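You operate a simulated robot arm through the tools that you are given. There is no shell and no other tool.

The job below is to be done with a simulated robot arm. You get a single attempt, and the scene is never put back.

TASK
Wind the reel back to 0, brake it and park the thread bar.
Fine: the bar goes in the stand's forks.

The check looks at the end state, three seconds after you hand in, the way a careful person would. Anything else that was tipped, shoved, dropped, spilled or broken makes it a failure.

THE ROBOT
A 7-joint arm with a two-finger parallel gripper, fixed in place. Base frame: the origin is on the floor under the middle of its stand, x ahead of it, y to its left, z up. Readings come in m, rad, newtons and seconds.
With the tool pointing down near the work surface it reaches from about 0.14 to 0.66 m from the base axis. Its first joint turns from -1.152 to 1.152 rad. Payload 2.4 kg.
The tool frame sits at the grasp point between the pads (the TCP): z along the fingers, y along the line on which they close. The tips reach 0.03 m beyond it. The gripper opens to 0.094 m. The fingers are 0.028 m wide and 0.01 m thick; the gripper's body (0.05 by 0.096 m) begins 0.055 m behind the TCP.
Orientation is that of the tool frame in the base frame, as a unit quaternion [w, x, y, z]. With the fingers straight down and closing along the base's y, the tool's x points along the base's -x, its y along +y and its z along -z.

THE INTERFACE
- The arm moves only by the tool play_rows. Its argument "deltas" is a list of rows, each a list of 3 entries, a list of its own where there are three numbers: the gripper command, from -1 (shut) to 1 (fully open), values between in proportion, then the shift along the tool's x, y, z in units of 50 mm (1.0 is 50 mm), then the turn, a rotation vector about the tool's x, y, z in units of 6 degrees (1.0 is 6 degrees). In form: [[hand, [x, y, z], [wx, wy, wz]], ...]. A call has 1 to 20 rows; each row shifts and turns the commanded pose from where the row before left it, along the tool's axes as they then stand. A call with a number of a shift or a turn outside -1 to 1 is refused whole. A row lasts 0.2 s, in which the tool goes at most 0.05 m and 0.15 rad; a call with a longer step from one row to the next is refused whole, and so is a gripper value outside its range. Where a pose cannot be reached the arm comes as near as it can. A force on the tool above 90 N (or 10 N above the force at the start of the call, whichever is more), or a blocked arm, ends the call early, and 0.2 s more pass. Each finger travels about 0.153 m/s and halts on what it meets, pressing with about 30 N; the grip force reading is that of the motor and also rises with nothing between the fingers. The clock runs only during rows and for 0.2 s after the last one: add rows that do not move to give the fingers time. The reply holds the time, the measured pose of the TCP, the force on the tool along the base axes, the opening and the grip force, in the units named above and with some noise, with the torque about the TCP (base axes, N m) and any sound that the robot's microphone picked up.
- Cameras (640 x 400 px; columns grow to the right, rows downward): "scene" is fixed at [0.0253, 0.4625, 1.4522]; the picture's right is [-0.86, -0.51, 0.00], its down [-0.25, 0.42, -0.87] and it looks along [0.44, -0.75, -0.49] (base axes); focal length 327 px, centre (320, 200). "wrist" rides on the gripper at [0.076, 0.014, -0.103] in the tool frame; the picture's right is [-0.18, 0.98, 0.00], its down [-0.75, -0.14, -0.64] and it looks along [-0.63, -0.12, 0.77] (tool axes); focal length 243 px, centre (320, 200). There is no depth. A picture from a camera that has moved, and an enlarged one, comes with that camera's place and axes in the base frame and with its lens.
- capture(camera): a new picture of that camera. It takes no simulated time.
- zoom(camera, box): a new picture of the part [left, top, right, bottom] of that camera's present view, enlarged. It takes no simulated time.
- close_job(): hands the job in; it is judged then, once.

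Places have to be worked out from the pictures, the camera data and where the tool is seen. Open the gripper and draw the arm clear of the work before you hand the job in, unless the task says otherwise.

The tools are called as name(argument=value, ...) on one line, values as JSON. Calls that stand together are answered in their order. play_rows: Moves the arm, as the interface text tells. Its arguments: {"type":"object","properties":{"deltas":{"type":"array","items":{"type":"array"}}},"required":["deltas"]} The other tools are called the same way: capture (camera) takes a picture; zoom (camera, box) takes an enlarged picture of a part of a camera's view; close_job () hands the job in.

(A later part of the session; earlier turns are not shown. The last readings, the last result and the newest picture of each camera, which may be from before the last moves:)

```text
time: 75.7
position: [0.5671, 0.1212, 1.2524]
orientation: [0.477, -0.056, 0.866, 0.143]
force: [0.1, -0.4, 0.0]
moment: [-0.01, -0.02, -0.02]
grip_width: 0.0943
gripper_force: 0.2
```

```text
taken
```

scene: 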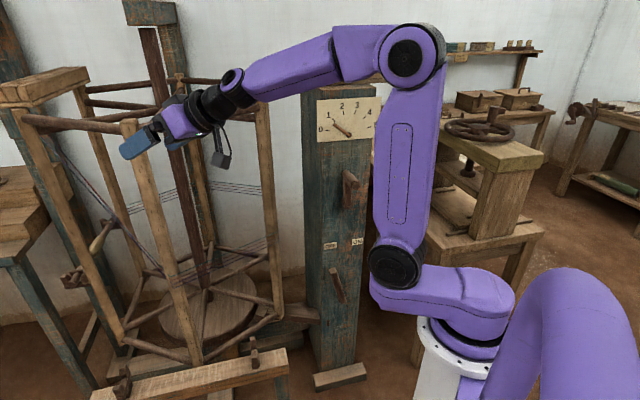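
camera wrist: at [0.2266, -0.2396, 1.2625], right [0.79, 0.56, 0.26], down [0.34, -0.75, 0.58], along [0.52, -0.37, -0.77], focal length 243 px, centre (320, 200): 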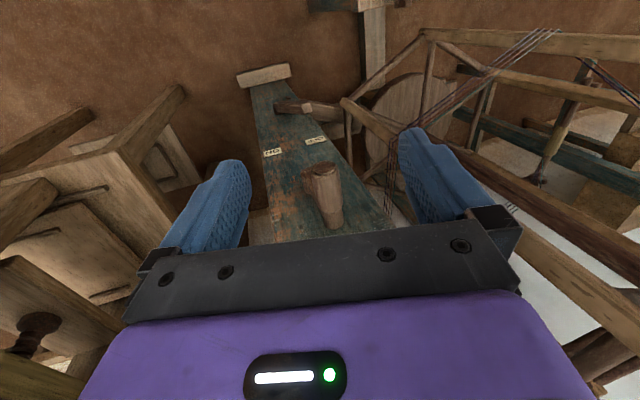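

The pitch-up is going well. Before crossing the straight-wrist position I'll swing about 31° further around the base, away from the reel.

play_rows(deltas=[[1, [0.156, 0.893, 0.084], [-0.632, 0.146, -0.38]], [1, [0.156, 0.893, 0.084], [-0.632, 0.146, -0.38]], [1, [0.156, 0.893, 0.084], [-0.632, 0.146, -0.38]], [1, [0.156, 0.893, 0.084], [-0.632, 0.146, -0.38]], [1, [0.156, 0.893, 0.084], [-0.632, 0.146, -0.38]], [1, [0.156, 0.893, 0.084], [-0.632, 0.146, -0.38]], [1, [0.156, 0.893, 0.084], [-0.632, 0.146, -0.38]], [1, [0, 0, 0], [0, 0, 0]]])

capture(camera="scene")

```text
time: 77.5
position: [0.4197, 0.3988, 1.2509]
orientation: [0.418, -0.291, 0.818, 0.269]
force: [0.9, 0.4, 0.0]
moment: [-0.01, 0.01, 0.01]
grip_width: 0.0938
gripper_force: 0.0
```

```text
taken
```

scene: 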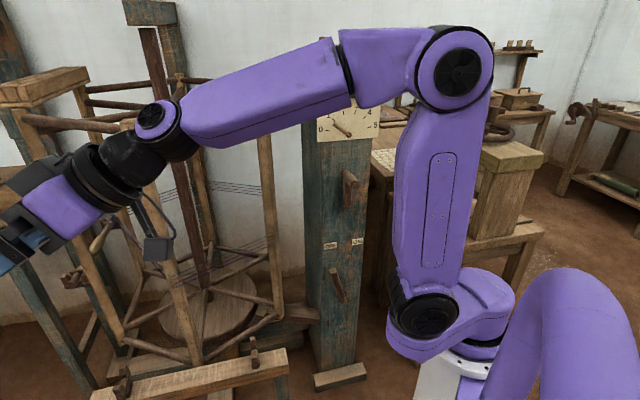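

Clear of everything now. I'll rotate the tool through the straight-wrist position and about 20° beyond, with the wrist point held fixed.

play_rows(deltas=[[1, [-0.3175, -0.2724, -0.022], [0.6515, -0.7596, 0]], [1, [-0.3175, -0.2724, -0.022], [0.6515, -0.7596, 0]], [1, [-0.3175, -0.2724, -0.022], [0.6515, -0.7596, 0]], [1, [-0.3175, -0.2724, -0.022], [0.6515, -0.7596, 0]], [1, [-0.3175, -0.2724, -0.022], [0.6515, -0.7596, 0]], [1, [-0.3175, -0.2724, -0.022], [0.6515, -0.7596, 0]], [1, [-0.3175, -0.2724, -0.022], [0.6515, -0.7596, 0]], [1, [-0.3175, -0.2724, -0.022], [0.6515, -0.7596, 0]], [1, [-0.3175, -0.2724, -0.022], [0.6515, -0.7596, 0]], [1, [0, 0, 0], [0, 0, 0]]])

capture(camera="scene")

```text
time: 79.7
position: [0.5088, 0.3012, 1.3776]
orientation: [0.741, -0.042, 0.663, 0.097]
force: [0.7, 0.6, -0.9]
moment: [0.04, -0.01, 0.03]
grip_width: 0.0938
gripper_force: 0.1
```

```text
taken
```

scene: 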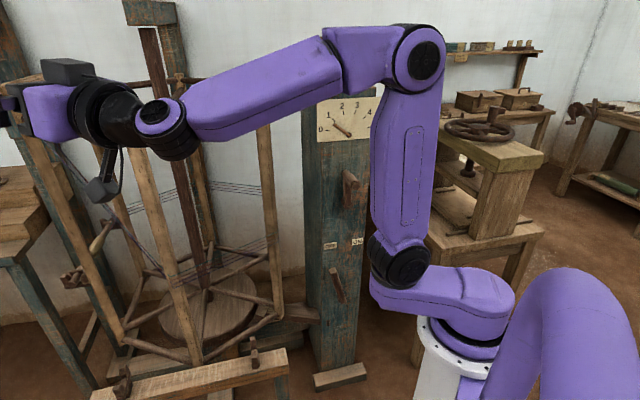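

The wrist has crossed over, and the roll now comes down the other way. I'll roll the tool about the forearm line (up, right, then down) in two stages with the wrist point fixed.

play_rows(deltas=[[1, [0.2514, -0.128, -0.01], [0.33, 0.588, 0.737]], [1, [0.2514, -0.128, -0.01], [0.33, 0.588, 0.737]], [1, [0.2514, -0.128, -0.01], [0.33, 0.588, 0.737]], [1, [0.2514, -0.128, -0.01], [0.33, 0.588, 0.737]], [1, [0.2514, -0.128, -0.01], [0.33, 0.588, 0.737]], [1, [0.2514, -0.128, -0.01], [0.33, 0.588, 0.737]], [1, [0.2514, -0.128, -0.01], [0.33, 0.588, 0.737]], [1, [0.2514, -0.128, -0.01], [0.33, 0.588, 0.737]], [1, [0.2514, -0.128, -0.01], [0.33, 0.588, 0.737]], [1, [0.2514, -0.128, -0.01], [0.33, 0.588, 0.737]], [1, [0, 0, 0], [0, 0, 0]]])

capture(camera="scene")

```text
time: 82.1
position: [0.48, 0.2887, 1.2429]
orientation: [0.417, 0.302, 0.824, 0.235]
force: [0.1, -0.2, 0.1]
moment: [0.03, -0.02, 0.01]
grip_width: 0.0941
gripper_force: 0.0
```

```text
taken
```

scene: 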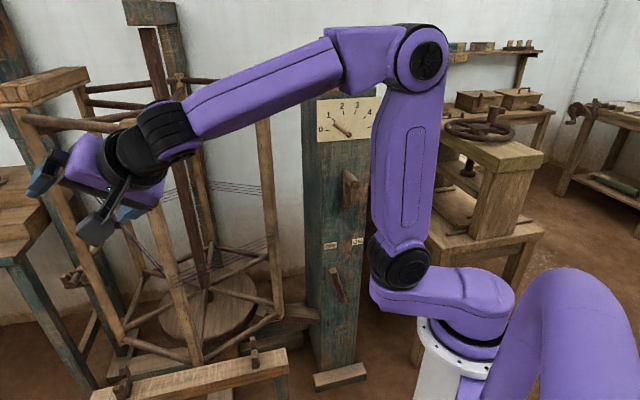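

The roll is working, with about 54° left to bring the tool below the forearm. Continuing.

play_rows(deltas=[[1, [0.2514, -0.128, -0.01], [0.33, 0.588, 0.737]], [1, [0.2514, -0.128, -0.01], [0.33, 0.588, 0.737]], [1, [0.2514, -0.128, -0.01], [0.33, 0.588, 0.737]], [1, [0.2514, -0.128, -0.01], [0.33, 0.588, 0.737]], [1, [0.2514, -0.128, -0.01], [0.33, 0.588, 0.737]], [1, [0.2514, -0.128, -0.01], [0.33, 0.588, 0.737]], [1, [0.2514, -0.128, -0.01], [0.33, 0.588, 0.737]], [1, [0.2514, -0.128, -0.01], [0.33, 0.588, 0.737]], [1, [0.2514, -0.128, -0.01], [0.33, 0.588, 0.737]], [1, [0, 0, 0], [0, 0, 0]]])

capture(camera="scene")

```text
time: 84.3
position: [0.3894, 0.3523, 1.1907]
orientation: [0.027, 0.544, 0.781, 0.306]
force: [-0.1, -0.4, 0.6]
moment: [-0.04, 0.02, -0.01]
grip_width: 0.0942
gripper_force: 0.1
```

```text
taken
```

scene: 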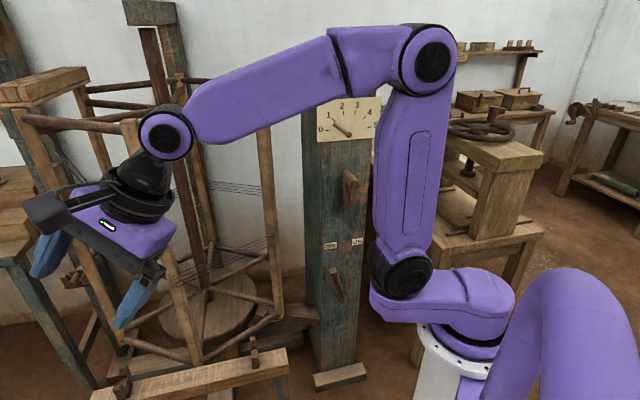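

The wrist is un-flipped and the tool again hangs below the forearm. Next I'll roll the hand back so its camera side faces the robot.

play_rows(deltas=[[1, [0, 0, 0], [0, 0, -1]], [1, [0, 0, 0], [0, 0, -1]], [1, [0, 0, 0], [0, 0, -1]], [1, [0, 0, 0], [0, 0, -1]], [1, [0, 0, 0], [0, 0, -1]], [1, [0, 0, 0], [0, 0, -1]], [1, [0, 0, 0], [0, 0, -1]], [1, [0, 0, 0], [0, 0, -1]], [1, [0, 0, 0], [0, 0, -1]], [1, [0, 0, 0], [0, 0, -1]], [1, [0, 0, 0], [0, 0, -1]], [1, [0, 0, 0], [0, 0, -1]], [1, [0, 0, 0], [0, 0, -1]], [1, [0, 0, 0], [0, 0, -1]], [1, [0, 0, 0], [0, 0, -1]], [1, [0, 0, 0], [0, 0, -1]], [1, [0, 0, 0], [0, 0, -1]], [1, [0, 0, 0], [0, 0, -1]], [1, [0, 0, 0], [0, 0, -1]], [1, [0, 0, 0], [0, 0, 0]]])

capture(camera="scene")

```text
time: 88.5
position: [0.3893, 0.3526, 1.1917]
orientation: [0.272, -0.359, 0.881, 0.143]
force: [0.7, -0.4, -0.5]
moment: [0.01, 0.01, 0.01]
grip_width: 0.0937
gripper_force: 0.1
```

```text
taken
```

scene: 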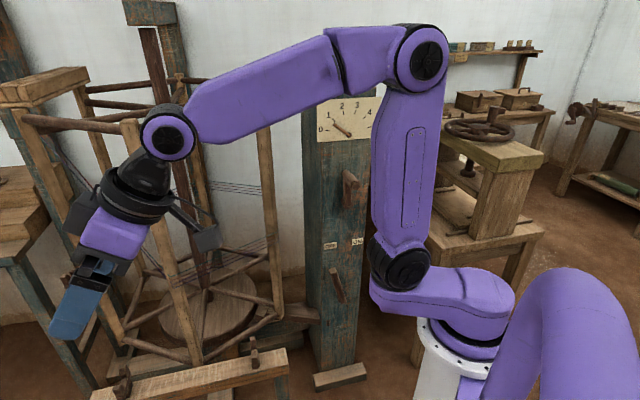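

The arm is back in its original style of configuration. I'll level the tool about the wrist and swing -60° about the base to return to the front.

play_rows(deltas=[[1, [0.416, -0.042, -0.022], [0.0995, 0.992, 0]], [1, [0.416, -0.042, -0.022], [0.0995, 0.992, 0]], [1, [0.416, -0.042, -0.022], [0.0995, 0.992, 0]], [1, [0.416, -0.042, -0.022], [0.0995, 0.992, 0]], [1, [0.416, -0.042, -0.022], [0.0995, 0.992, 0]], [1, [0.416, -0.042, -0.022], [0.0995, 0.992, 0]], [1, [0, 0, 0], [0, 0, 0]]])

capture(camera="scene")

```text
time: 90.1
position: [0.3125, 0.2618, 1.155]
orientation: [0.0, -0.376, 0.926, -0.001]
force: [-0.4, -0.7, 0.4]
moment: [0.0, -0.02, 0.0]
grip_width: 0.0941
gripper_force: 0.1
```

```text
taken
```

scene: 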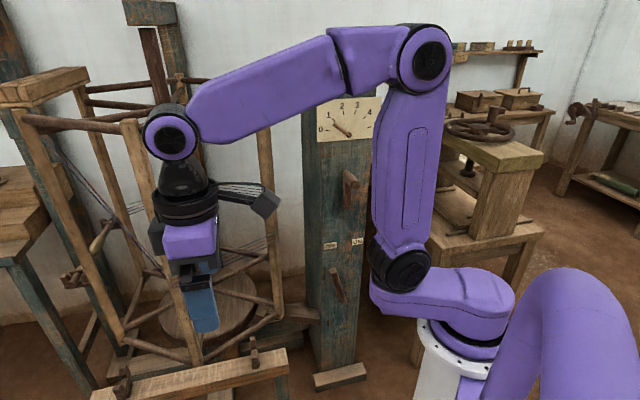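

The tool is exactly vertical with no limit warnings. I'll swing back toward the post, combining base rotations with one sideways translation so both vertical joints end near mid-range.

play_rows(deltas=[[1, [0.107, -0.847, 0], [0, 0, 1]], [1, [0.107, -0.847, 0], [0, 0, 1]], [1, [0.107, -0.847, 0], [0, 0, 1]], [1, [0.107, -0.847, 0], [0, 0, 1]], [1, [0.107, -0.847, 0], [0, 0, 1]], [1, [0.107, -0.847, 0], [0, 0, 1]], [1, [0.107, -0.847, 0], [0, 0, 1]], [1, [0.107, -0.847, 0], [0, 0, 1]], [1, [0.107, -0.847, 0], [0, 0, 1]], [1, [0.107, -0.847, 0], [0, 0, 1]], [1, [0.067, 0.8, 0], [0, 0, 0]], [1, [0.067, 0.8, 0], [0, 0, 0]], [1, [0.067, 0.8, 0], [0, 0, 0]], [1, [-0.145, -0.842, 0], [0, 0, 1]], [1, [-0.145, -0.842, 0], [0, 0, 1]], [1, [-0.145, -0.842, 0], [0, 0, 1]], [1, [-0.145, -0.842, 0], [0, 0, 1]], [1, [-0.145, -0.842, 0], [0, 0, 1]], [1, [0, 0, 0], [0, 0, 0]]])

capture(camera="scene")

capture(camera="wrist")

```text
time: 94.1
position: [0.3425, -0.2219, 1.1537]
orientation: [0.001, 0.39, 0.921, 0.0]
force: [0.7, 0.2, 1.2]
moment: [-0.01, -0.01, 0.01]
grip_width: 0.094
gripper_force: 0.1
```

```text
taken
```

scene: 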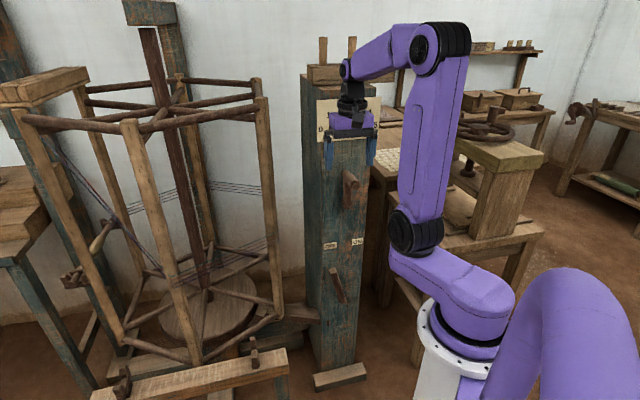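

```text
taken
camera wrist: at [0.2988, -0.1579, 1.2559], right [0.83, 0.55, 0.0], down [0.42, -0.64, 0.64], along [0.35, -0.54, -0.77], focal length 243 px, centre (320, 200)
```

wrist: 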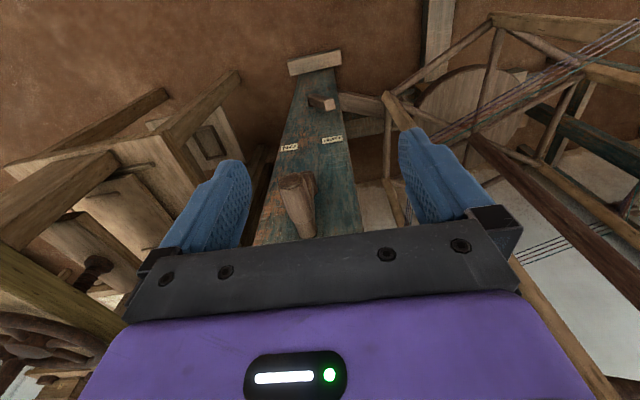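

Recovered: the tool is vertical, yawed 45° to face the post, with the joints near mid-range. I'll measure the knob's present position and the dial again.

zoom(camera="wrist", box=[230, 80, 390, 240])

zoom(camera="scene", box=[300, 80, 400, 220])

```text
2.50 times, centred on (310, 160) of wrist
camera zoom: at [0.2988, -0.1579, 1.2559], right [0.83, 0.55, 0.0], down [0.42, -0.64, 0.64], along [0.35, -0.54, -0.77], focal length 606 px, centre (345, 300)
```

zoom: 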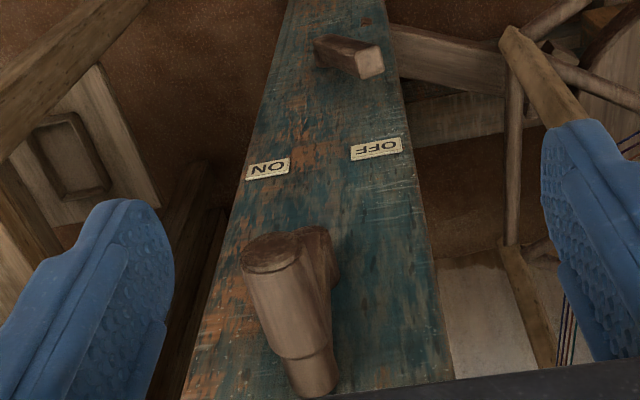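

```text
2.86 times, centred on (350, 150) of scene
camera zoom: at [0.0253, 0.4625, 1.4522], right [-0.86, -0.51, 0.0], down [-0.25, 0.42, -0.87], along [0.44, -0.75, -0.49], focal length 934 px, centre (234, 343)
```

zoom: 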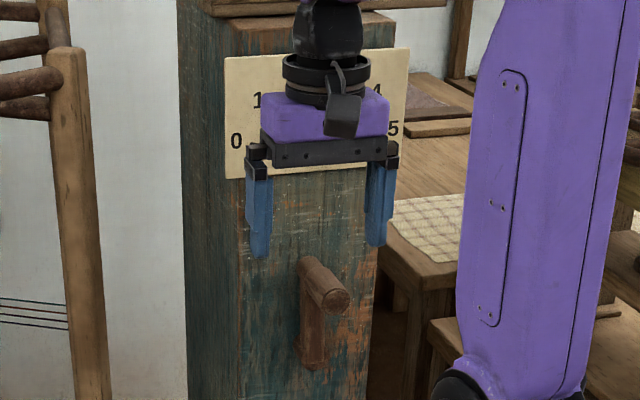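

The knob is at 12 o'clock, at about (0.361, -0.316, 1.027), and the dial should read about 0.75. I'll come down in front of it with a nearly vertical tool and slide the open fingers around the knob.

play_rows(deltas=[[1, [0, -0.36, 0.84], [0, 0, 0]], [1, [0, -0.36, 0.84], [0, 0, 0]], [1, [0, -0.36, 0.84], [0, 0, 0]], [1, [0, 0, 0], [0, -0.667, 0]], [1, [-0.619, 0, 0.043], [0, 0, 0]], [1, [0, 0, 0], [0, 0, 0]]])

capture(camera="wrist")

capture(camera="scene")

```text
time: 95.5
position: [0.3256, -0.2826, 1.0276]
orientation: [0.033, 0.388, 0.921, -0.014]
force: [0.2, -0.2, 0.0]
moment: [0.0, 0.01, -0.01]
grip_width: 0.0941
gripper_force: 0.0
```

```text
taken
camera wrist: at [0.2774, -0.2138, 1.1247], right [0.83, 0.55, 0.01], down [0.39, -0.6, 0.69], along [0.39, -0.57, -0.72], focal length 243 px, centre (320, 200)
```

wrist: 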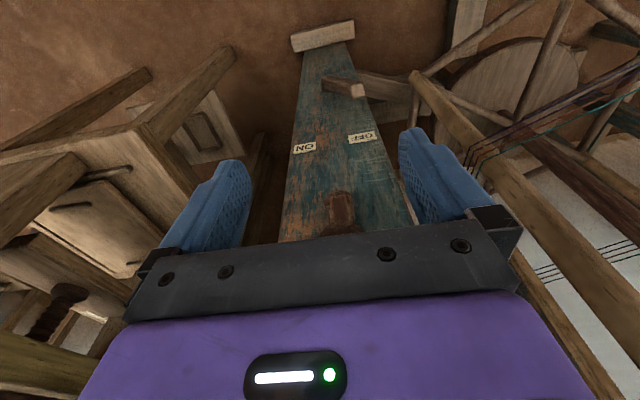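

```text
taken
```

scene: 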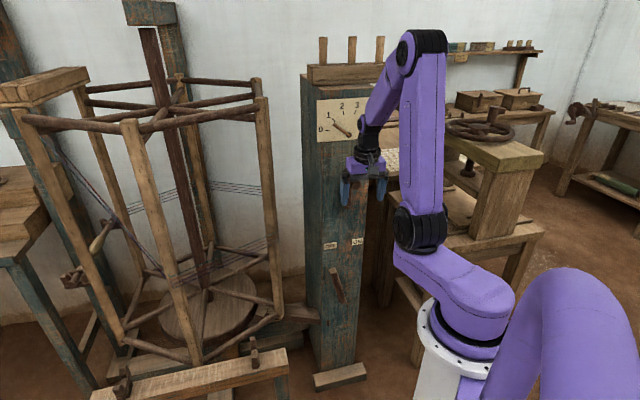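

Aligned: lateral offset is -3 mm and the TCP is 0.14 m out from the face. I'll go forward 60 mm so the knob is between the fingers, then check.

play_rows(deltas=[[1, [-0.614, 0, 0.043], [0, 0, 0]], [1, [-0.614, 0, 0.043], [0, 0, 0]], [1, [0, 0, 0], [0, 0, 0]]])

capture(camera="wrist")

zoom(camera="scene", box=[300, 80, 420, 220])

```text
time: 96.3
position: [0.3684, -0.3272, 1.0281]
orientation: [0.033, 0.389, 0.92, -0.014]
force: [-0.1, -0.2, -0.6]
moment: [0.0, -0.01, 0.02]
grip_width: 0.0942
gripper_force: 0.0
```

```text
taken
camera wrist: at [0.321, -0.2578, 1.1249], right [0.83, 0.55, 0.01], down [0.39, -0.6, 0.69], along [0.39, -0.57, -0.72], focal length 243 px, centre (320, 200)
```

wrist: 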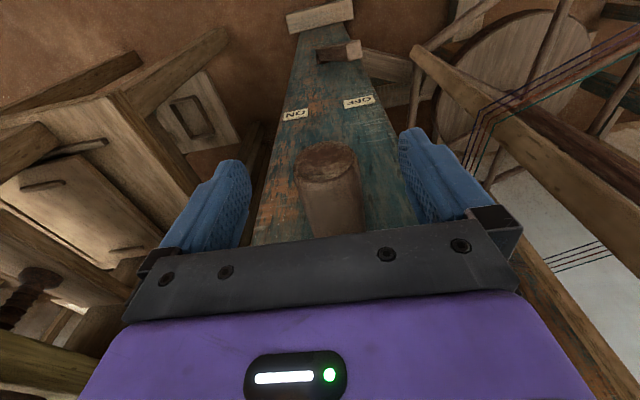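

```text
2.86 times, centred on (360, 150) of scene
camera zoom: at [0.0253, 0.4625, 1.4522], right [-0.86, -0.51, 0.0], down [-0.25, 0.42, -0.87], along [0.44, -0.75, -0.49], focal length 934 px, centre (206, 343)
```

zoom: 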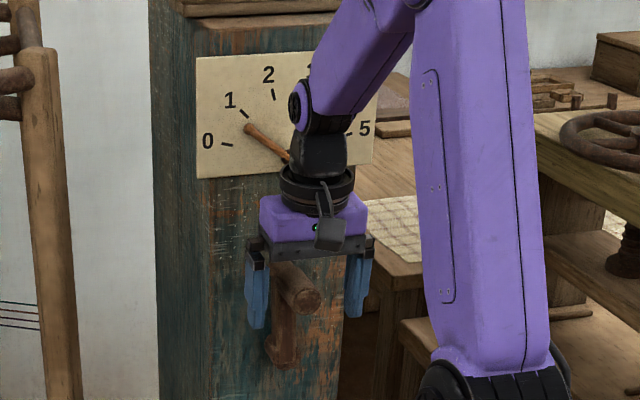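

The knob is centred between the fingers and the wrist clears the dial pointer. Closing the grip.

play_rows(deltas=[[-1, [0, 0, 0], [0, 0, 0]], [-1, [0, 0, 0], [0, 0, 0]], [-1, [0, 0, 0], [0, 0, 0]]])

capture(camera="wrist")

```text
time: 97.1
position: [0.3658, -0.3288, 1.0282]
orientation: [0.033, 0.39, 0.92, -0.016]
force: [-2.2, -6.1, -0.2]
moment: [0.18, 0.16, 0.97]
grip_width: 0.037
gripper_force: 45.1
```

```text
taken
camera wrist: at [0.32, -0.2588, 1.1249], right [0.83, 0.55, 0.01], down [0.39, -0.6, 0.69], along [0.39, -0.57, -0.72], focal length 243 px, centre (320, 200)
```

wrist: 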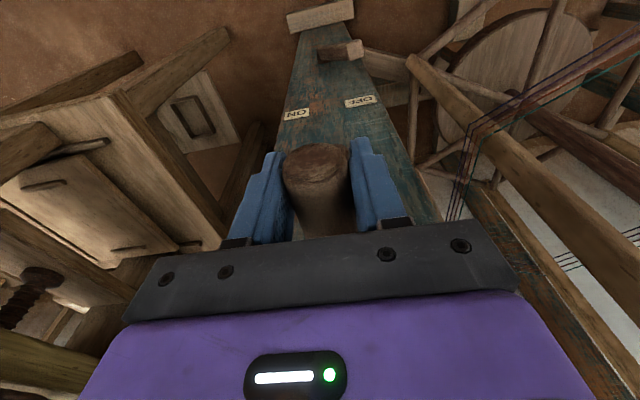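

Gripped at about 87°. I'll continue counter-clockwise over the top and down the left side, checking every few steps for reach and slip.

play_rows(deltas=[[-1, [0.001, 0.348, 0.015], [0, 0, 0]], [-1, [0.005, 0.34, 0.075], [0, 0, 0]], [-1, [0.009, 0.322, 0.133], [0, 0, 0]], [-1, [0.013, 0.294, 0.187], [0, 0, 0]], [-1, [0, 0, 0], [0, 0, 0]]])

capture(camera="wrist")

capture(camera="scene")

```text
time: 98.3
position: [0.4127, -0.2807, 1.007]
orientation: [0.03, 0.389, 0.92, -0.013]
force: [-3.8, -5.0, -11.8]
moment: [0.89, 0.91, 0.78]
grip_width: 0.037
gripper_force: 44.9
```

```text
taken
camera wrist: at [0.3665, -0.212, 1.1044], right [0.83, 0.55, 0.01], down [0.39, -0.61, 0.69], along [0.39, -0.57, -0.72], focal length 243 px, centre (320, 200)
```

wrist: 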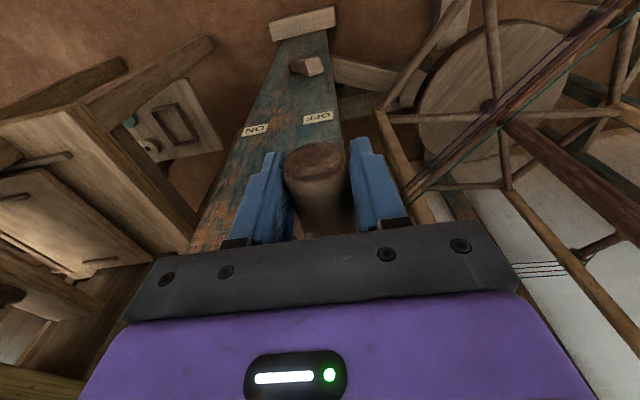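

```text
taken
```

scene: 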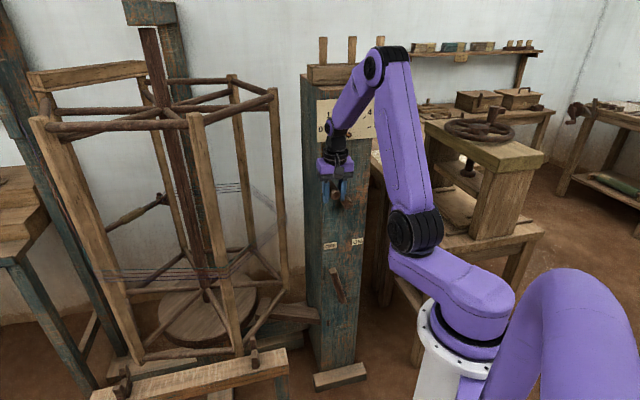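

Tracking within 2 mm, with low force and the reel turning smoothly. I'll continue down the left side.

play_rows(deltas=[[-1, [0.016, 0.257, 0.235], [0, 0, 0]], [-1, [0.019, 0.212, 0.276], [0, 0, 0]], [-1, [0.022, 0.161, 0.308], [0, 0, 0]], [-1, [0.023, 0.105, 0.332], [0, 0, 0]], [-1, [0, 0, 0], [0, 0, 0]]])

capture(camera="wrist")

capture(camera="scene")

```text
time: 99.5
position: [0.4403, -0.2564, 0.9481]
orientation: [0.031, 0.387, 0.921, -0.014]
force: [-18.0, -13.6, -19.4]
moment: [0.01, 0.38, 0.98]
grip_width: 0.0332
gripper_force: 44.7
```

```text
taken
camera wrist: at [0.3923, -0.1871, 1.0454], right [0.83, 0.56, 0.01], down [0.4, -0.6, 0.69], along [0.39, -0.57, -0.72], focal length 243 px, centre (320, 200)
```

wrist: 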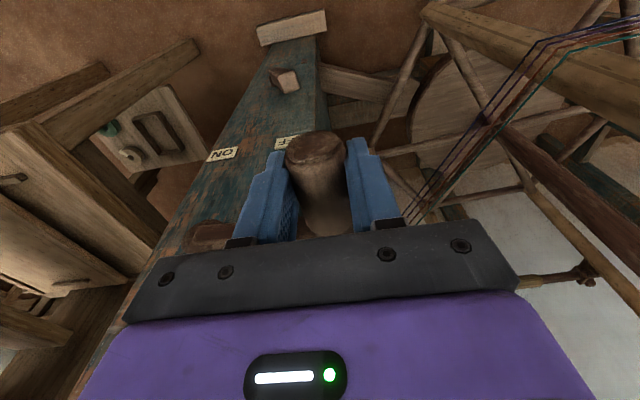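

```text
taken
```

scene: 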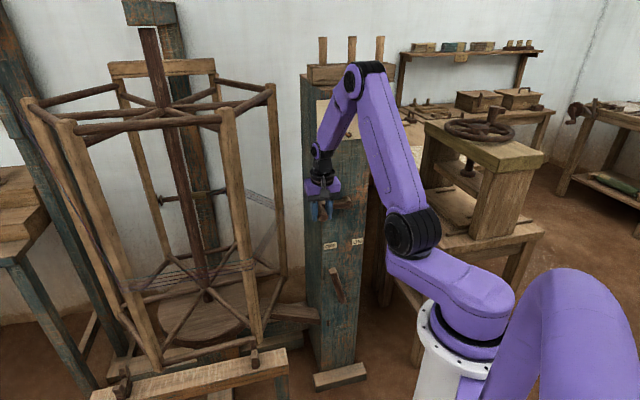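

The reel's inertia carried the knob ahead, and it has slid down toward the fingertips. I'll open slightly, lower the hand 30 mm and recentre on the knob.

play_rows(deltas=[[0.4, [0, 0, 0], [0, 0, 0]], [0.4, [0, 0, 0.3], [0, 0, 0]], [0.4, [0, 0, 0.3], [0, 0, 0]], [0.4, [0, 0, 0], [0, 0, 0]]])

capture(camera="wrist")

capture(camera="scene")

```text
time: 100.5
position: [0.4425, -0.2575, 0.9204]
orientation: [0.034, 0.389, 0.921, -0.014]
force: [-1.0, -0.1, -0.6]
moment: [0.02, 0.01, -0.01]
grip_width: 0.0657
gripper_force: 0.0
```

```text
taken
camera wrist: at [0.3954, -0.1887, 1.0168], right [0.83, 0.55, 0.01], down [0.39, -0.6, 0.69], along [0.39, -0.57, -0.72], focal length 243 px, centre (320, 200)
```

wrist: 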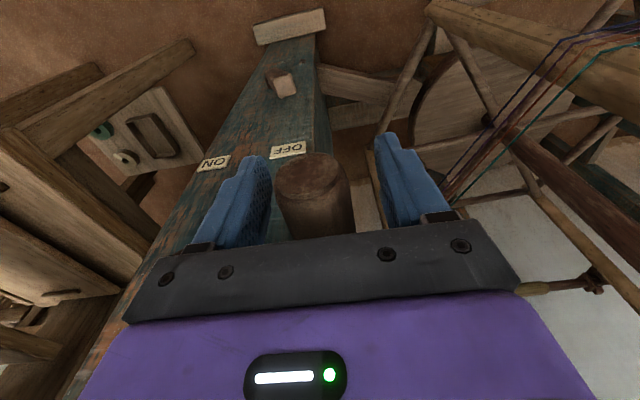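

```text
taken
```

scene: 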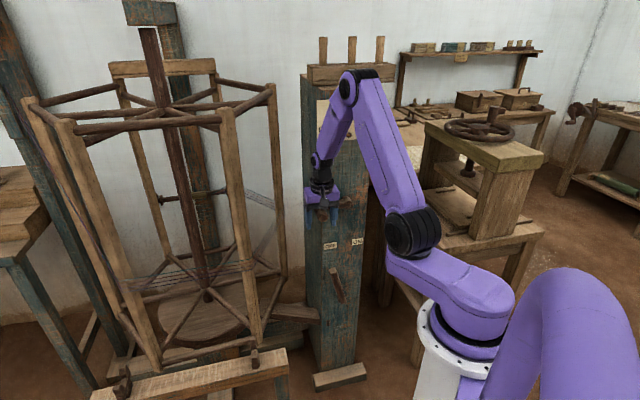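

The knob is well between the fingers again, at about 188°. I'll lower another 15 mm so it sits deeper, centre sideways by 7 mm and close.

play_rows(deltas=[[0.4, [-0.04, -0.13, 0.3], [0, 0, 0]], [-1, [0, 0, 0], [0, 0, 0]], [-1, [0, 0, 0], [0, 0, 0]], [-1, [0, 0, 0], [0, 0, 0]]])

capture(camera="wrist")

```text
time: 101.5
position: [0.4431, -0.2606, 0.9053]
orientation: [0.035, 0.385, 0.922, -0.015]
force: [26.4, 21.1, 0.2]
moment: [-0.69, 0.79, 0.07]
grip_width: 0.0367
gripper_force: 45.6
```

```text
taken
camera wrist: at [0.3954, -0.1915, 1.0017], right [0.83, 0.56, 0.01], down [0.39, -0.6, 0.7], along [0.4, -0.57, -0.72], focal length 243 px, centre (320, 200)
```

wrist: 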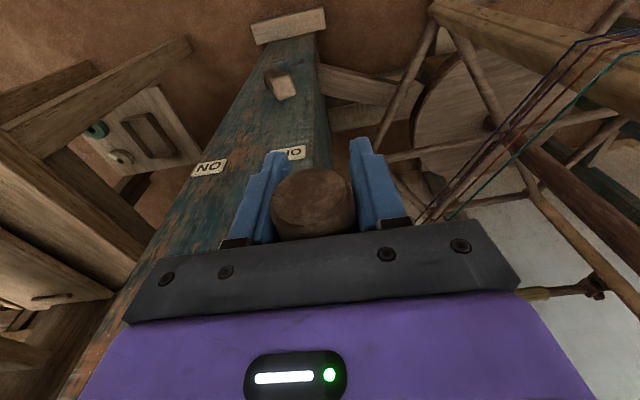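

Gripped solidly, though the command is about 5 mm off sideways. I'll correct that and continue more slowly (5° per row) along the lower left.

play_rows(deltas=[[-1, [0.012, 0.07, 0.17], [0, 0, 0]], [-1, [0.012, -0.037, 0.17], [0, 0, 0]], [-1, [0.011, -0.066, 0.16], [0, 0, 0]], [-1, [0.011, -0.066, 0.16], [0, 0, 0]], [-1, [0.01, -0.093, 0.147], [0, 0, 0]], [-1, [0.01, -0.093, 0.147], [0, 0, 0]], [-1, [0.009, -0.118, 0.128], [0, 0, 0]], [-1, [0.009, -0.118, 0.128], [0, 0, 0]], [-1, [0, 0, 0], [0, 0, 0]]])

capture(camera="wrist")

capture(camera="scene")

```text
time: 103.5
position: [0.4183, -0.2828, 0.8432]
orientation: [0.03, 0.389, 0.921, -0.015]
force: [13.0, -3.3, -31.0]
moment: [0.12, 0.22, 0.67]
grip_width: 0.0371
gripper_force: 45.1
```

```text
taken
camera wrist: at [0.3711, -0.2148, 0.9405], right [0.83, 0.55, 0.01], down [0.4, -0.61, 0.69], along [0.39, -0.57, -0.72], focal length 243 px, centre (320, 200)
```

wrist: 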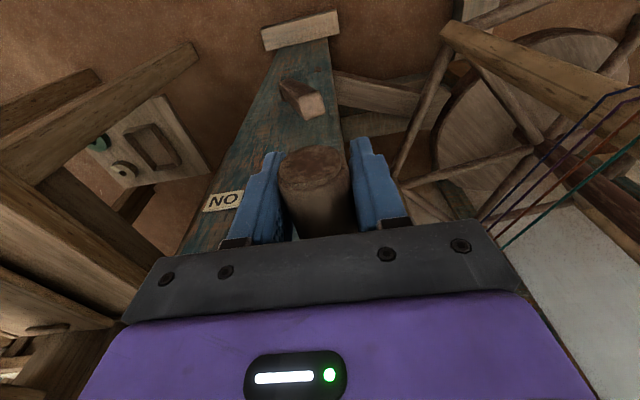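

```text
taken
```

scene: 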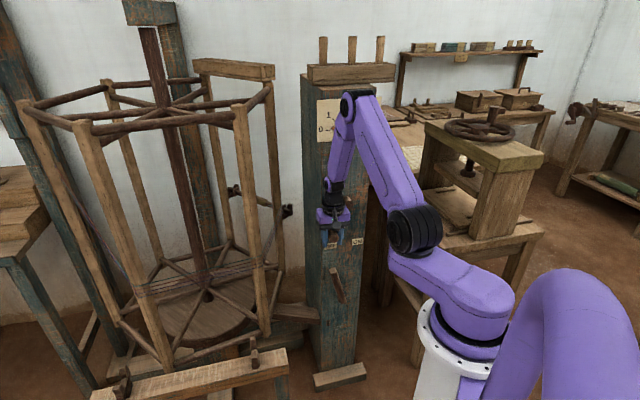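

Tracking well, with the knob at about 229°. I'll continue through the bottom at the same slow rate.

play_rows(deltas=[[-1, [0.007, -0.138, 0.106], [0, 0, 0]], [-1, [0.007, -0.138, 0.106], [0, 0, 0]], [-1, [0.006, -0.155, 0.08], [0, 0, 0]], [-1, [0.006, -0.155, 0.08], [0, 0, 0]], [-1, [0.004, -0.167, 0.052], [0, 0, 0]], [-1, [0.004, -0.167, 0.052], [0, 0, 0]], [-1, [0.002, -0.173, 0.022], [0, 0, 0]], [-1, [0.002, -0.173, 0.022], [0, 0, 0]], [-1, [0, 0, 0], [0, 0, 0]]])

capture(camera="wrist")

capture(camera="scene")

```text
time: 104.7
position: [0.4002, -0.3, 0.829]
orientation: [0.035, 0.374, 0.927, -0.015]
force: [-17.1, 21.6, 33.7]
moment: [-3.51, -1.59, -0.05]
grip_width: 0.0372
gripper_force: 44.9
stopped in row 5: the force on the tool passed its limit at 100 N (the readings are from after the stop); the commanded pose is now the measured one
```

```text
taken
camera wrist: at [0.3515, -0.2317, 0.9248], right [0.81, 0.58, 0.01], down [0.41, -0.59, 0.7], along [0.41, -0.56, -0.72], focal length 243 px, centre (320, 200)
```

wrist: 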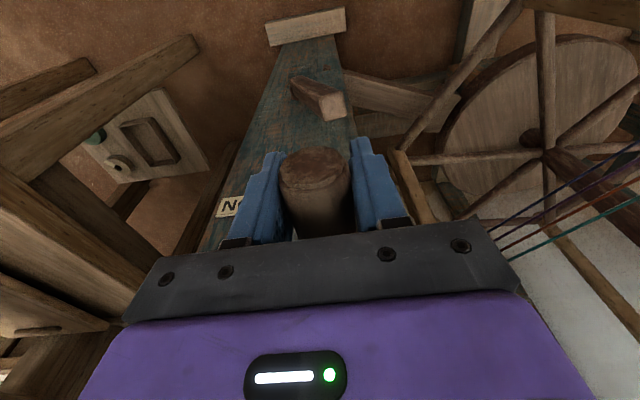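

```text
taken
```

scene: 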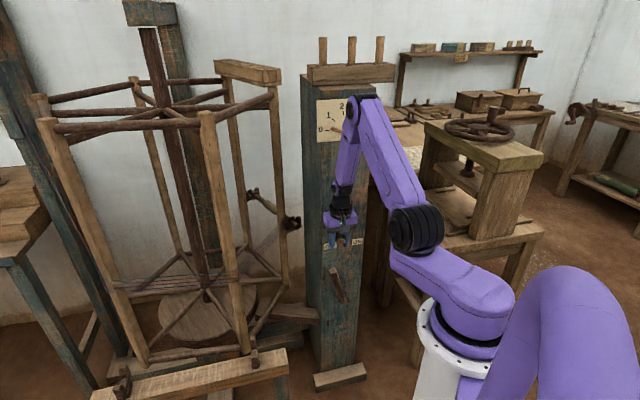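

The force stop came with a moment about 0.13 m above the TCP, so the wrist collar touched the crank hub. I'll open the fingers, raise the hand about 20 mm and move out 7 mm so the collar clears the hub, then regrip nearer the fingertips.

play_rows(deltas=[[0.4, [0, 0, 0], [0, 0, 0]], [0.4, [0.14, 0, 0], [0, 0, 0]], [0.4, [0, 0, -0.4], [0, 0, 0]], [0.4, [0, 0, 0], [0, 0, 0]]])

capture(camera="wrist")

zoom(camera="scene", box=[290, 150, 410, 270])

```text
time: 105.7
position: [0.3963, -0.2967, 0.847]
orientation: [0.035, 0.374, 0.927, -0.016]
force: [0.9, -0.7, 0.4]
moment: [-0.02, 0.01, 0.01]
grip_width: 0.0658
gripper_force: 0.1
```

```text
taken
camera wrist: at [0.3461, -0.2279, 0.9426], right [0.82, 0.58, 0.01], down [0.41, -0.59, 0.7], along [0.41, -0.56, -0.72], focal length 243 px, centre (320, 200)
```

wrist: 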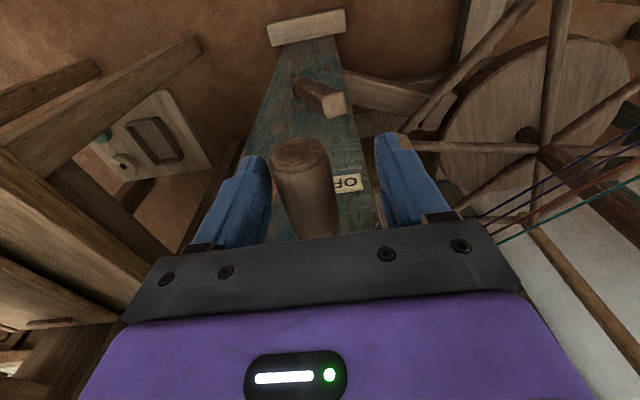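

```text
3.33 times, centred on (350, 210) of scene
camera zoom: at [0.0253, 0.4625, 1.4522], right [-0.86, -0.51, 0.0], down [-0.25, 0.42, -0.87], along [0.44, -0.75, -0.49], focal length 1090 px, centre (220, 167)
```

zoom: 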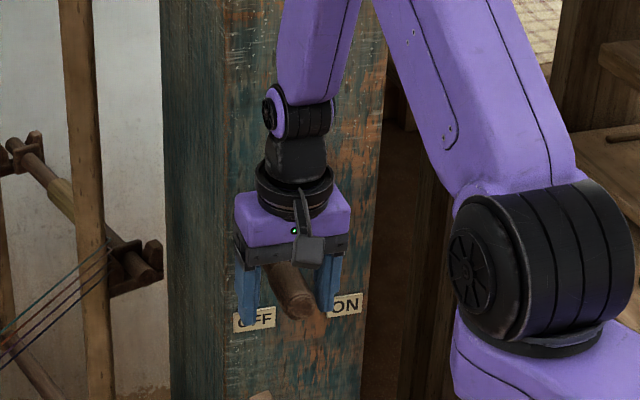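

The knob is at about 252° and some 18 mm below the TCP. I'll shift 9 mm sideways and 5 mm down, then close.

play_rows(deltas=[[0.4, [0, -0.18, 0.1], [0, 0, 0]], [0.4, [0, 0, 0], [0, 0, 0]], [-1, [0, 0, 0], [0, 0, 0]], [-1, [0, 0, 0], [0, 0, 0]], [-1, [0, 0, 0], [0, 0, 0]]])

capture(camera="wrist")

```text
time: 106.9
position: [0.3899, -0.3019, 0.8407]
orientation: [0.035, 0.376, 0.926, -0.015]
force: [-3.5, -2.4, 4.0]
moment: [0.04, 0.06, -0.51]
grip_width: 0.0361
gripper_force: 44.5
```

```text
taken
camera wrist: at [0.3402, -0.2345, 0.9374], right [0.82, 0.58, 0.01], down [0.41, -0.59, 0.7], along [0.41, -0.57, -0.72], focal length 243 px, centre (320, 200)
```

wrist: 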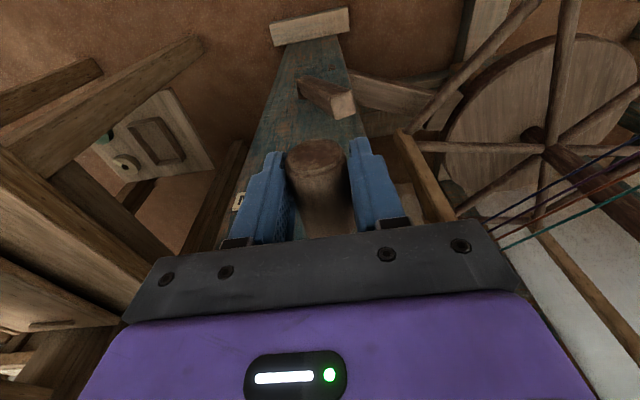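

Gripped with near-zero force. I'll continue through the bottom at 5° per row.

play_rows(deltas=[[-1, [0.003, -0.168, 0.048], [0, 0, 0]], [-1, [0.002, -0.171, 0.033], [0, 0, 0]], [-1, [0.001, -0.174, 0.018], [0, 0, 0]], [-1, [0, -0.174, 0.003], [0, 0, 0]], [-1, [-0.001, -0.174, -0.012], [0, 0, 0]], [-1, [-0.002, -0.172, -0.027], [0, 0, 0]], [-1, [0, 0, 0], [0, 0, 0]]])

capture(camera="wrist")

capture(camera="scene")

```text
time: 108.5
position: [0.3541, -0.3399, 0.8397]
orientation: [0.035, 0.379, 0.925, -0.015]
force: [-9.9, 4.0, 11.3]
moment: [-0.21, -0.19, -0.98]
grip_width: 0.0357
gripper_force: 44.8
```

```text
taken
camera wrist: at [0.3038, -0.2717, 0.9353], right [0.82, 0.57, 0.01], down [0.4, -0.59, 0.7], along [0.41, -0.57, -0.72], focal length 243 px, centre (320, 200)
```

wrist: 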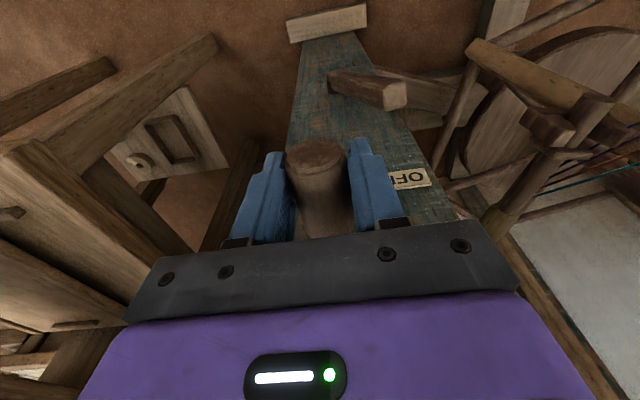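

```text
taken
```

scene: 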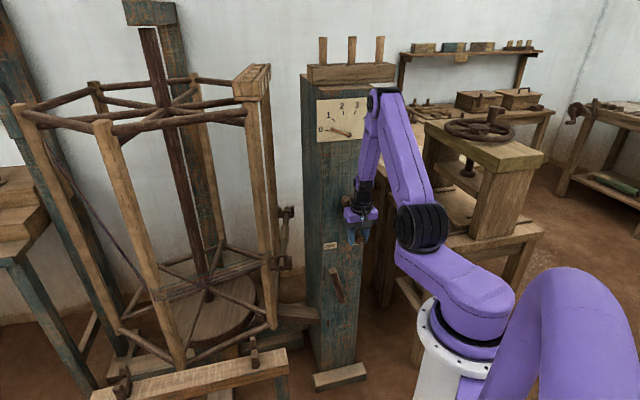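

We're at about 281° and tracking within 1 mm, with the reel nearly all the way round. I'll continue up the lower right.

play_rows(deltas=[[-1, [-0.003, -0.169, -0.042], [0, 0, 0]], [-1, [-0.004, -0.165, -0.057], [0, 0, 0]], [-1, [-0.005, -0.159, -0.071], [0, 0, 0]], [-1, [-0.006, -0.153, -0.084], [0, 0, 0]], [-1, [-0.007, -0.145, -0.097], [0, 0, 0]], [-1, [-0.004, -0.07, -0.055], [0, 0, 0]], [-1, [0, 0, 0], [0, 0, 0]]])

capture(camera="wrist")

zoom(camera="scene", box=[305, 90, 385, 150])

```text
time: 110.1
position: [0.327, -0.3688, 0.8594]
orientation: [0.036, 0.374, 0.927, -0.016]
force: [19.8, 17.4, 24.8]
moment: [-0.08, -0.4, -0.69]
grip_width: 0.0341
gripper_force: 45.3
```

```text
taken
camera wrist: at [0.2762, -0.3007, 0.9554], right [0.81, 0.58, 0.01], down [0.41, -0.59, 0.7], along [0.41, -0.56, -0.71], focal length 243 px, centre (320, 200)
```

wrist: 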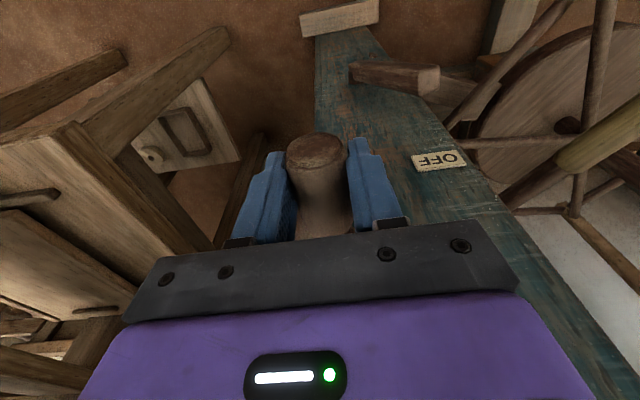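

```text
6.67 times, centred on (345, 120) of scene
camera zoom: at [0.0256, 0.4632, 1.452], right [-0.86, -0.51, 0.0], down [-0.25, 0.42, -0.87], along [0.44, -0.75, -0.49], focal length 2180 px, centre (153, 733)
```

zoom: 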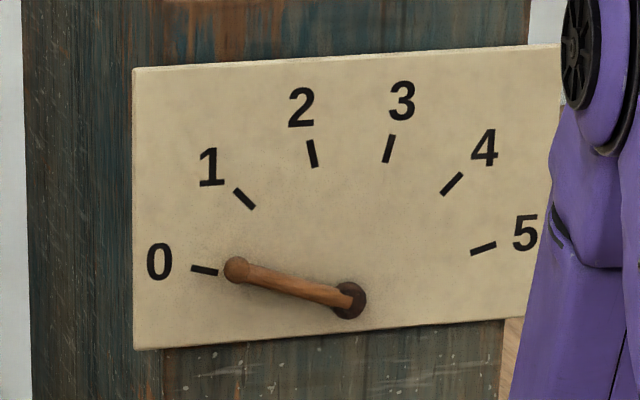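

The dial pointer is close to 0 now. The knob has crept toward the fingertips, so I'll open, lower 22 mm and recentre before the final stretch.

play_rows(deltas=[[0.4, [0, 0, 0], [0, 0, 0]], [0.4, [0, 0, 0.22], [0, 0, 0]], [0.4, [0, 0, 0.22], [0, 0, 0]], [0.4, [0, 0, 0], [0, 0, 0]]])

capture(camera="wrist")

zoom(camera="scene", box=[305, 90, 385, 150])

```text
time: 111.1
position: [0.3239, -0.3725, 0.8369]
orientation: [0.034, 0.375, 0.926, -0.015]
force: [0.1, -0.1, -0.5]
moment: [0.0, -0.01, 0.01]
grip_width: 0.0655
gripper_force: 0.1
```

```text
taken
camera wrist: at [0.2751, -0.3036, 0.9333], right [0.82, 0.58, 0.01], down [0.41, -0.59, 0.7], along [0.41, -0.56, -0.72], focal length 243 px, centre (320, 200)
```

wrist: 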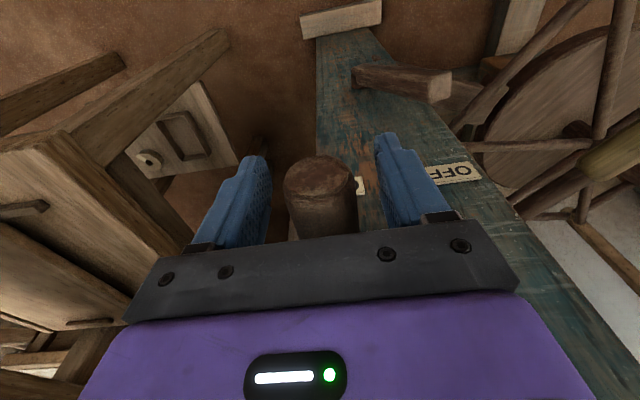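

```text
6.67 times, centred on (345, 120) of scene
camera zoom: at [0.0253, 0.4625, 1.4522], right [-0.86, -0.51, 0.0], down [-0.25, 0.42, -0.87], along [0.44, -0.75, -0.49], focal length 2180 px, centre (153, 733)
```

zoom: 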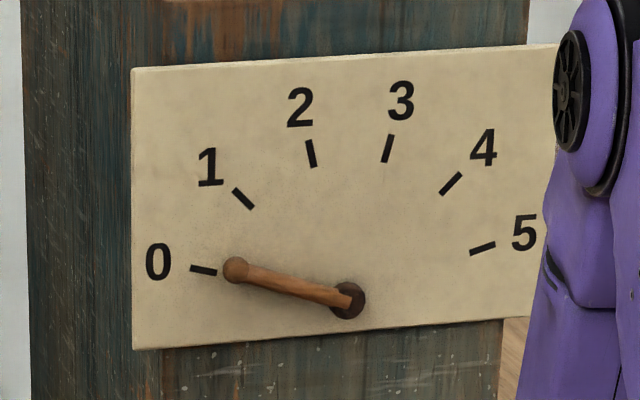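

The dial reads about 0.12 and the knob is now well seated. I'll close and drive the right side up toward 3 o'clock, stopping before the end to check the dial.

play_rows(deltas=[[0.4, [0, 0.07, 0.1], [0, 0, 0]], [-1, [0, 0, 0], [0, 0, 0]], [-1, [0, 0, 0], [0, 0, 0]], [-1, [0, 0, 0], [0, 0, 0]], [-1, [-0.008, -0.126, -0.121], [0, 0, 0]], [-1, [-0.009, -0.114, -0.131], [0, 0, 0]], [-1, [-0.01, -0.103, -0.141], [0, 0, 0]], [-1, [-0.01, -0.09, -0.149], [0, 0, 0]], [-1, [-0.005, -0.04, -0.08], [0, 0, 0]], [-1, [0, 0, 0], [0, 0, 0]], [-1, [0, 0, 0], [0, 0, 0]]])

capture(camera="wrist")

zoom(camera="scene", box=[305, 90, 385, 150])

capture(camera="scene")

```text
time: 113.5
position: [0.3084, -0.3876, 0.8624]
orientation: [0.035, 0.378, 0.925, -0.015]
force: [-20.0, -21.1, -20.4]
moment: [0.01, -0.71, -0.27]
grip_width: 0.0369
gripper_force: 44.8
```

```text
taken
camera wrist: at [0.2592, -0.3198, 0.9593], right [0.82, 0.57, 0.01], down [0.4, -0.59, 0.7], along [0.41, -0.57, -0.72], focal length 243 px, centre (320, 200)
```

wrist: 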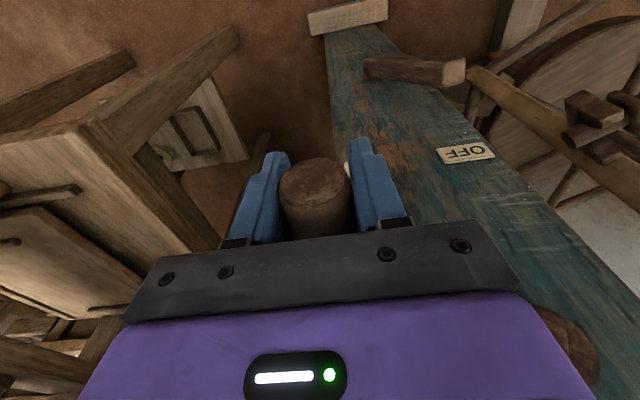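

```text
6.67 times, centred on (345, 120) of scene
camera zoom: at [0.025, 0.4617, 1.4525], right [-0.86, -0.51, 0.0], down [-0.25, 0.42, -0.87], along [0.44, -0.75, -0.49], focal length 2180 px, centre (153, 733)
```

zoom: 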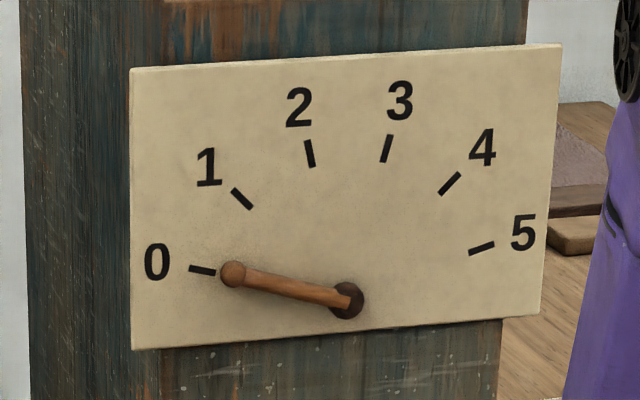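

```text
taken
```

scene: 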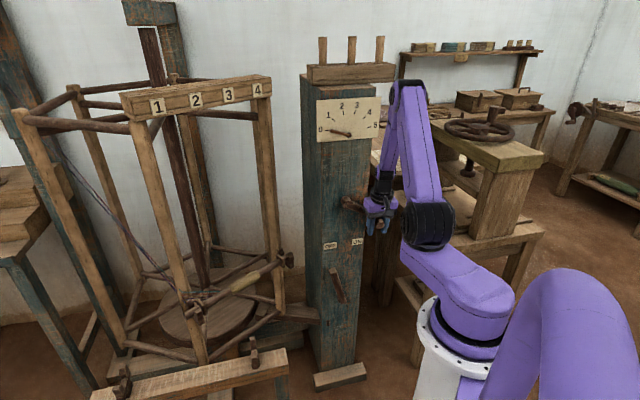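

The board and bar are coming back to the front, the threads are unwound, and the dial is just short of 0 at about 0.06. I'll go on gently, then fine-tune by the pointer.

play_rows(deltas=[[-1, [-0.011, -0.097, -0.157], [0, 0, 0]], [-1, [-0.011, -0.082, -0.162], [0, 0, 0]], [-1, [-0.012, -0.058, -0.167], [0, 0, 0]], [-1, [-0.006, -0.02, -0.086], [0, 0, 0]], [-1, [0, 0, 0], [0, 0, 0]], [-1, [0, 0, 0], [0, 0, 0]], [-1, [0, 0, 0], [0, 0, 0]]])

zoom(camera="scene", box=[305, 90, 385, 150])

capture(camera="wrist")

capture(camera="scene")

```text
time: 115.1
position: [0.3019, -0.3953, 0.8909]
orientation: [0.036, 0.375, 0.926, -0.015]
force: [-15.6, -12.8, -8.2]
moment: [-0.09, -0.46, -0.58]
grip_width: 0.037
gripper_force: 44.8
```

```text
6.67 times, centred on (345, 120) of scene
camera zoom: at [0.025, 0.4621, 1.4524], right [-0.86, -0.51, 0.0], down [-0.25, 0.42, -0.87], along [0.44, -0.75, -0.49], focal length 2180 px, centre (153, 733)
```

zoom: 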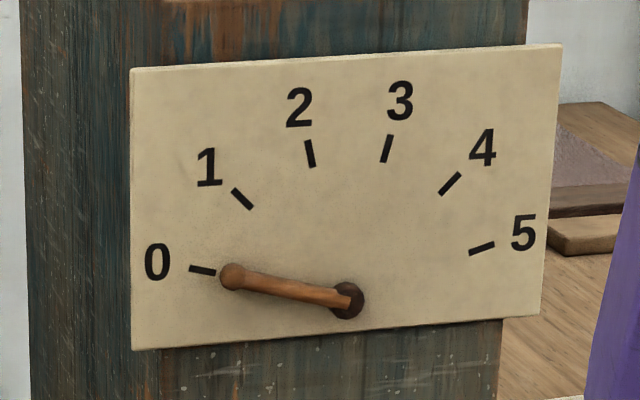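

```text
taken
camera wrist: at [0.2515, -0.3273, 0.9876], right [0.82, 0.58, 0.01], down [0.41, -0.59, 0.7], along [0.41, -0.57, -0.72], focal length 243 px, centre (320, 200)
```

wrist: 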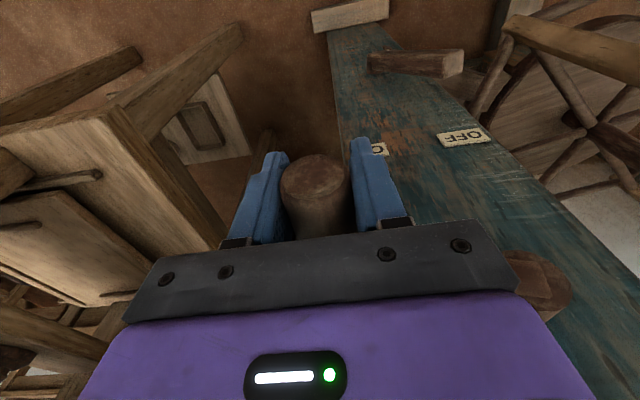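

```text
taken
```

scene: 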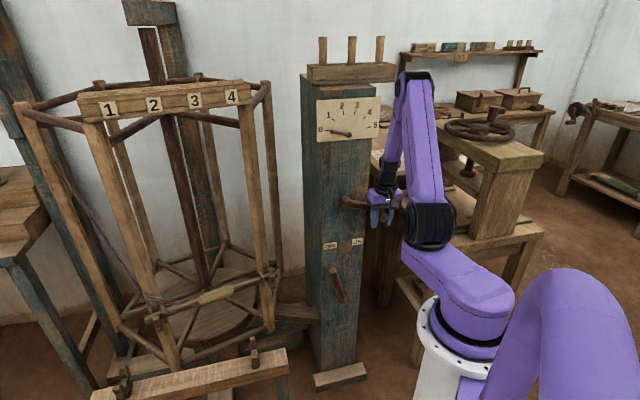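

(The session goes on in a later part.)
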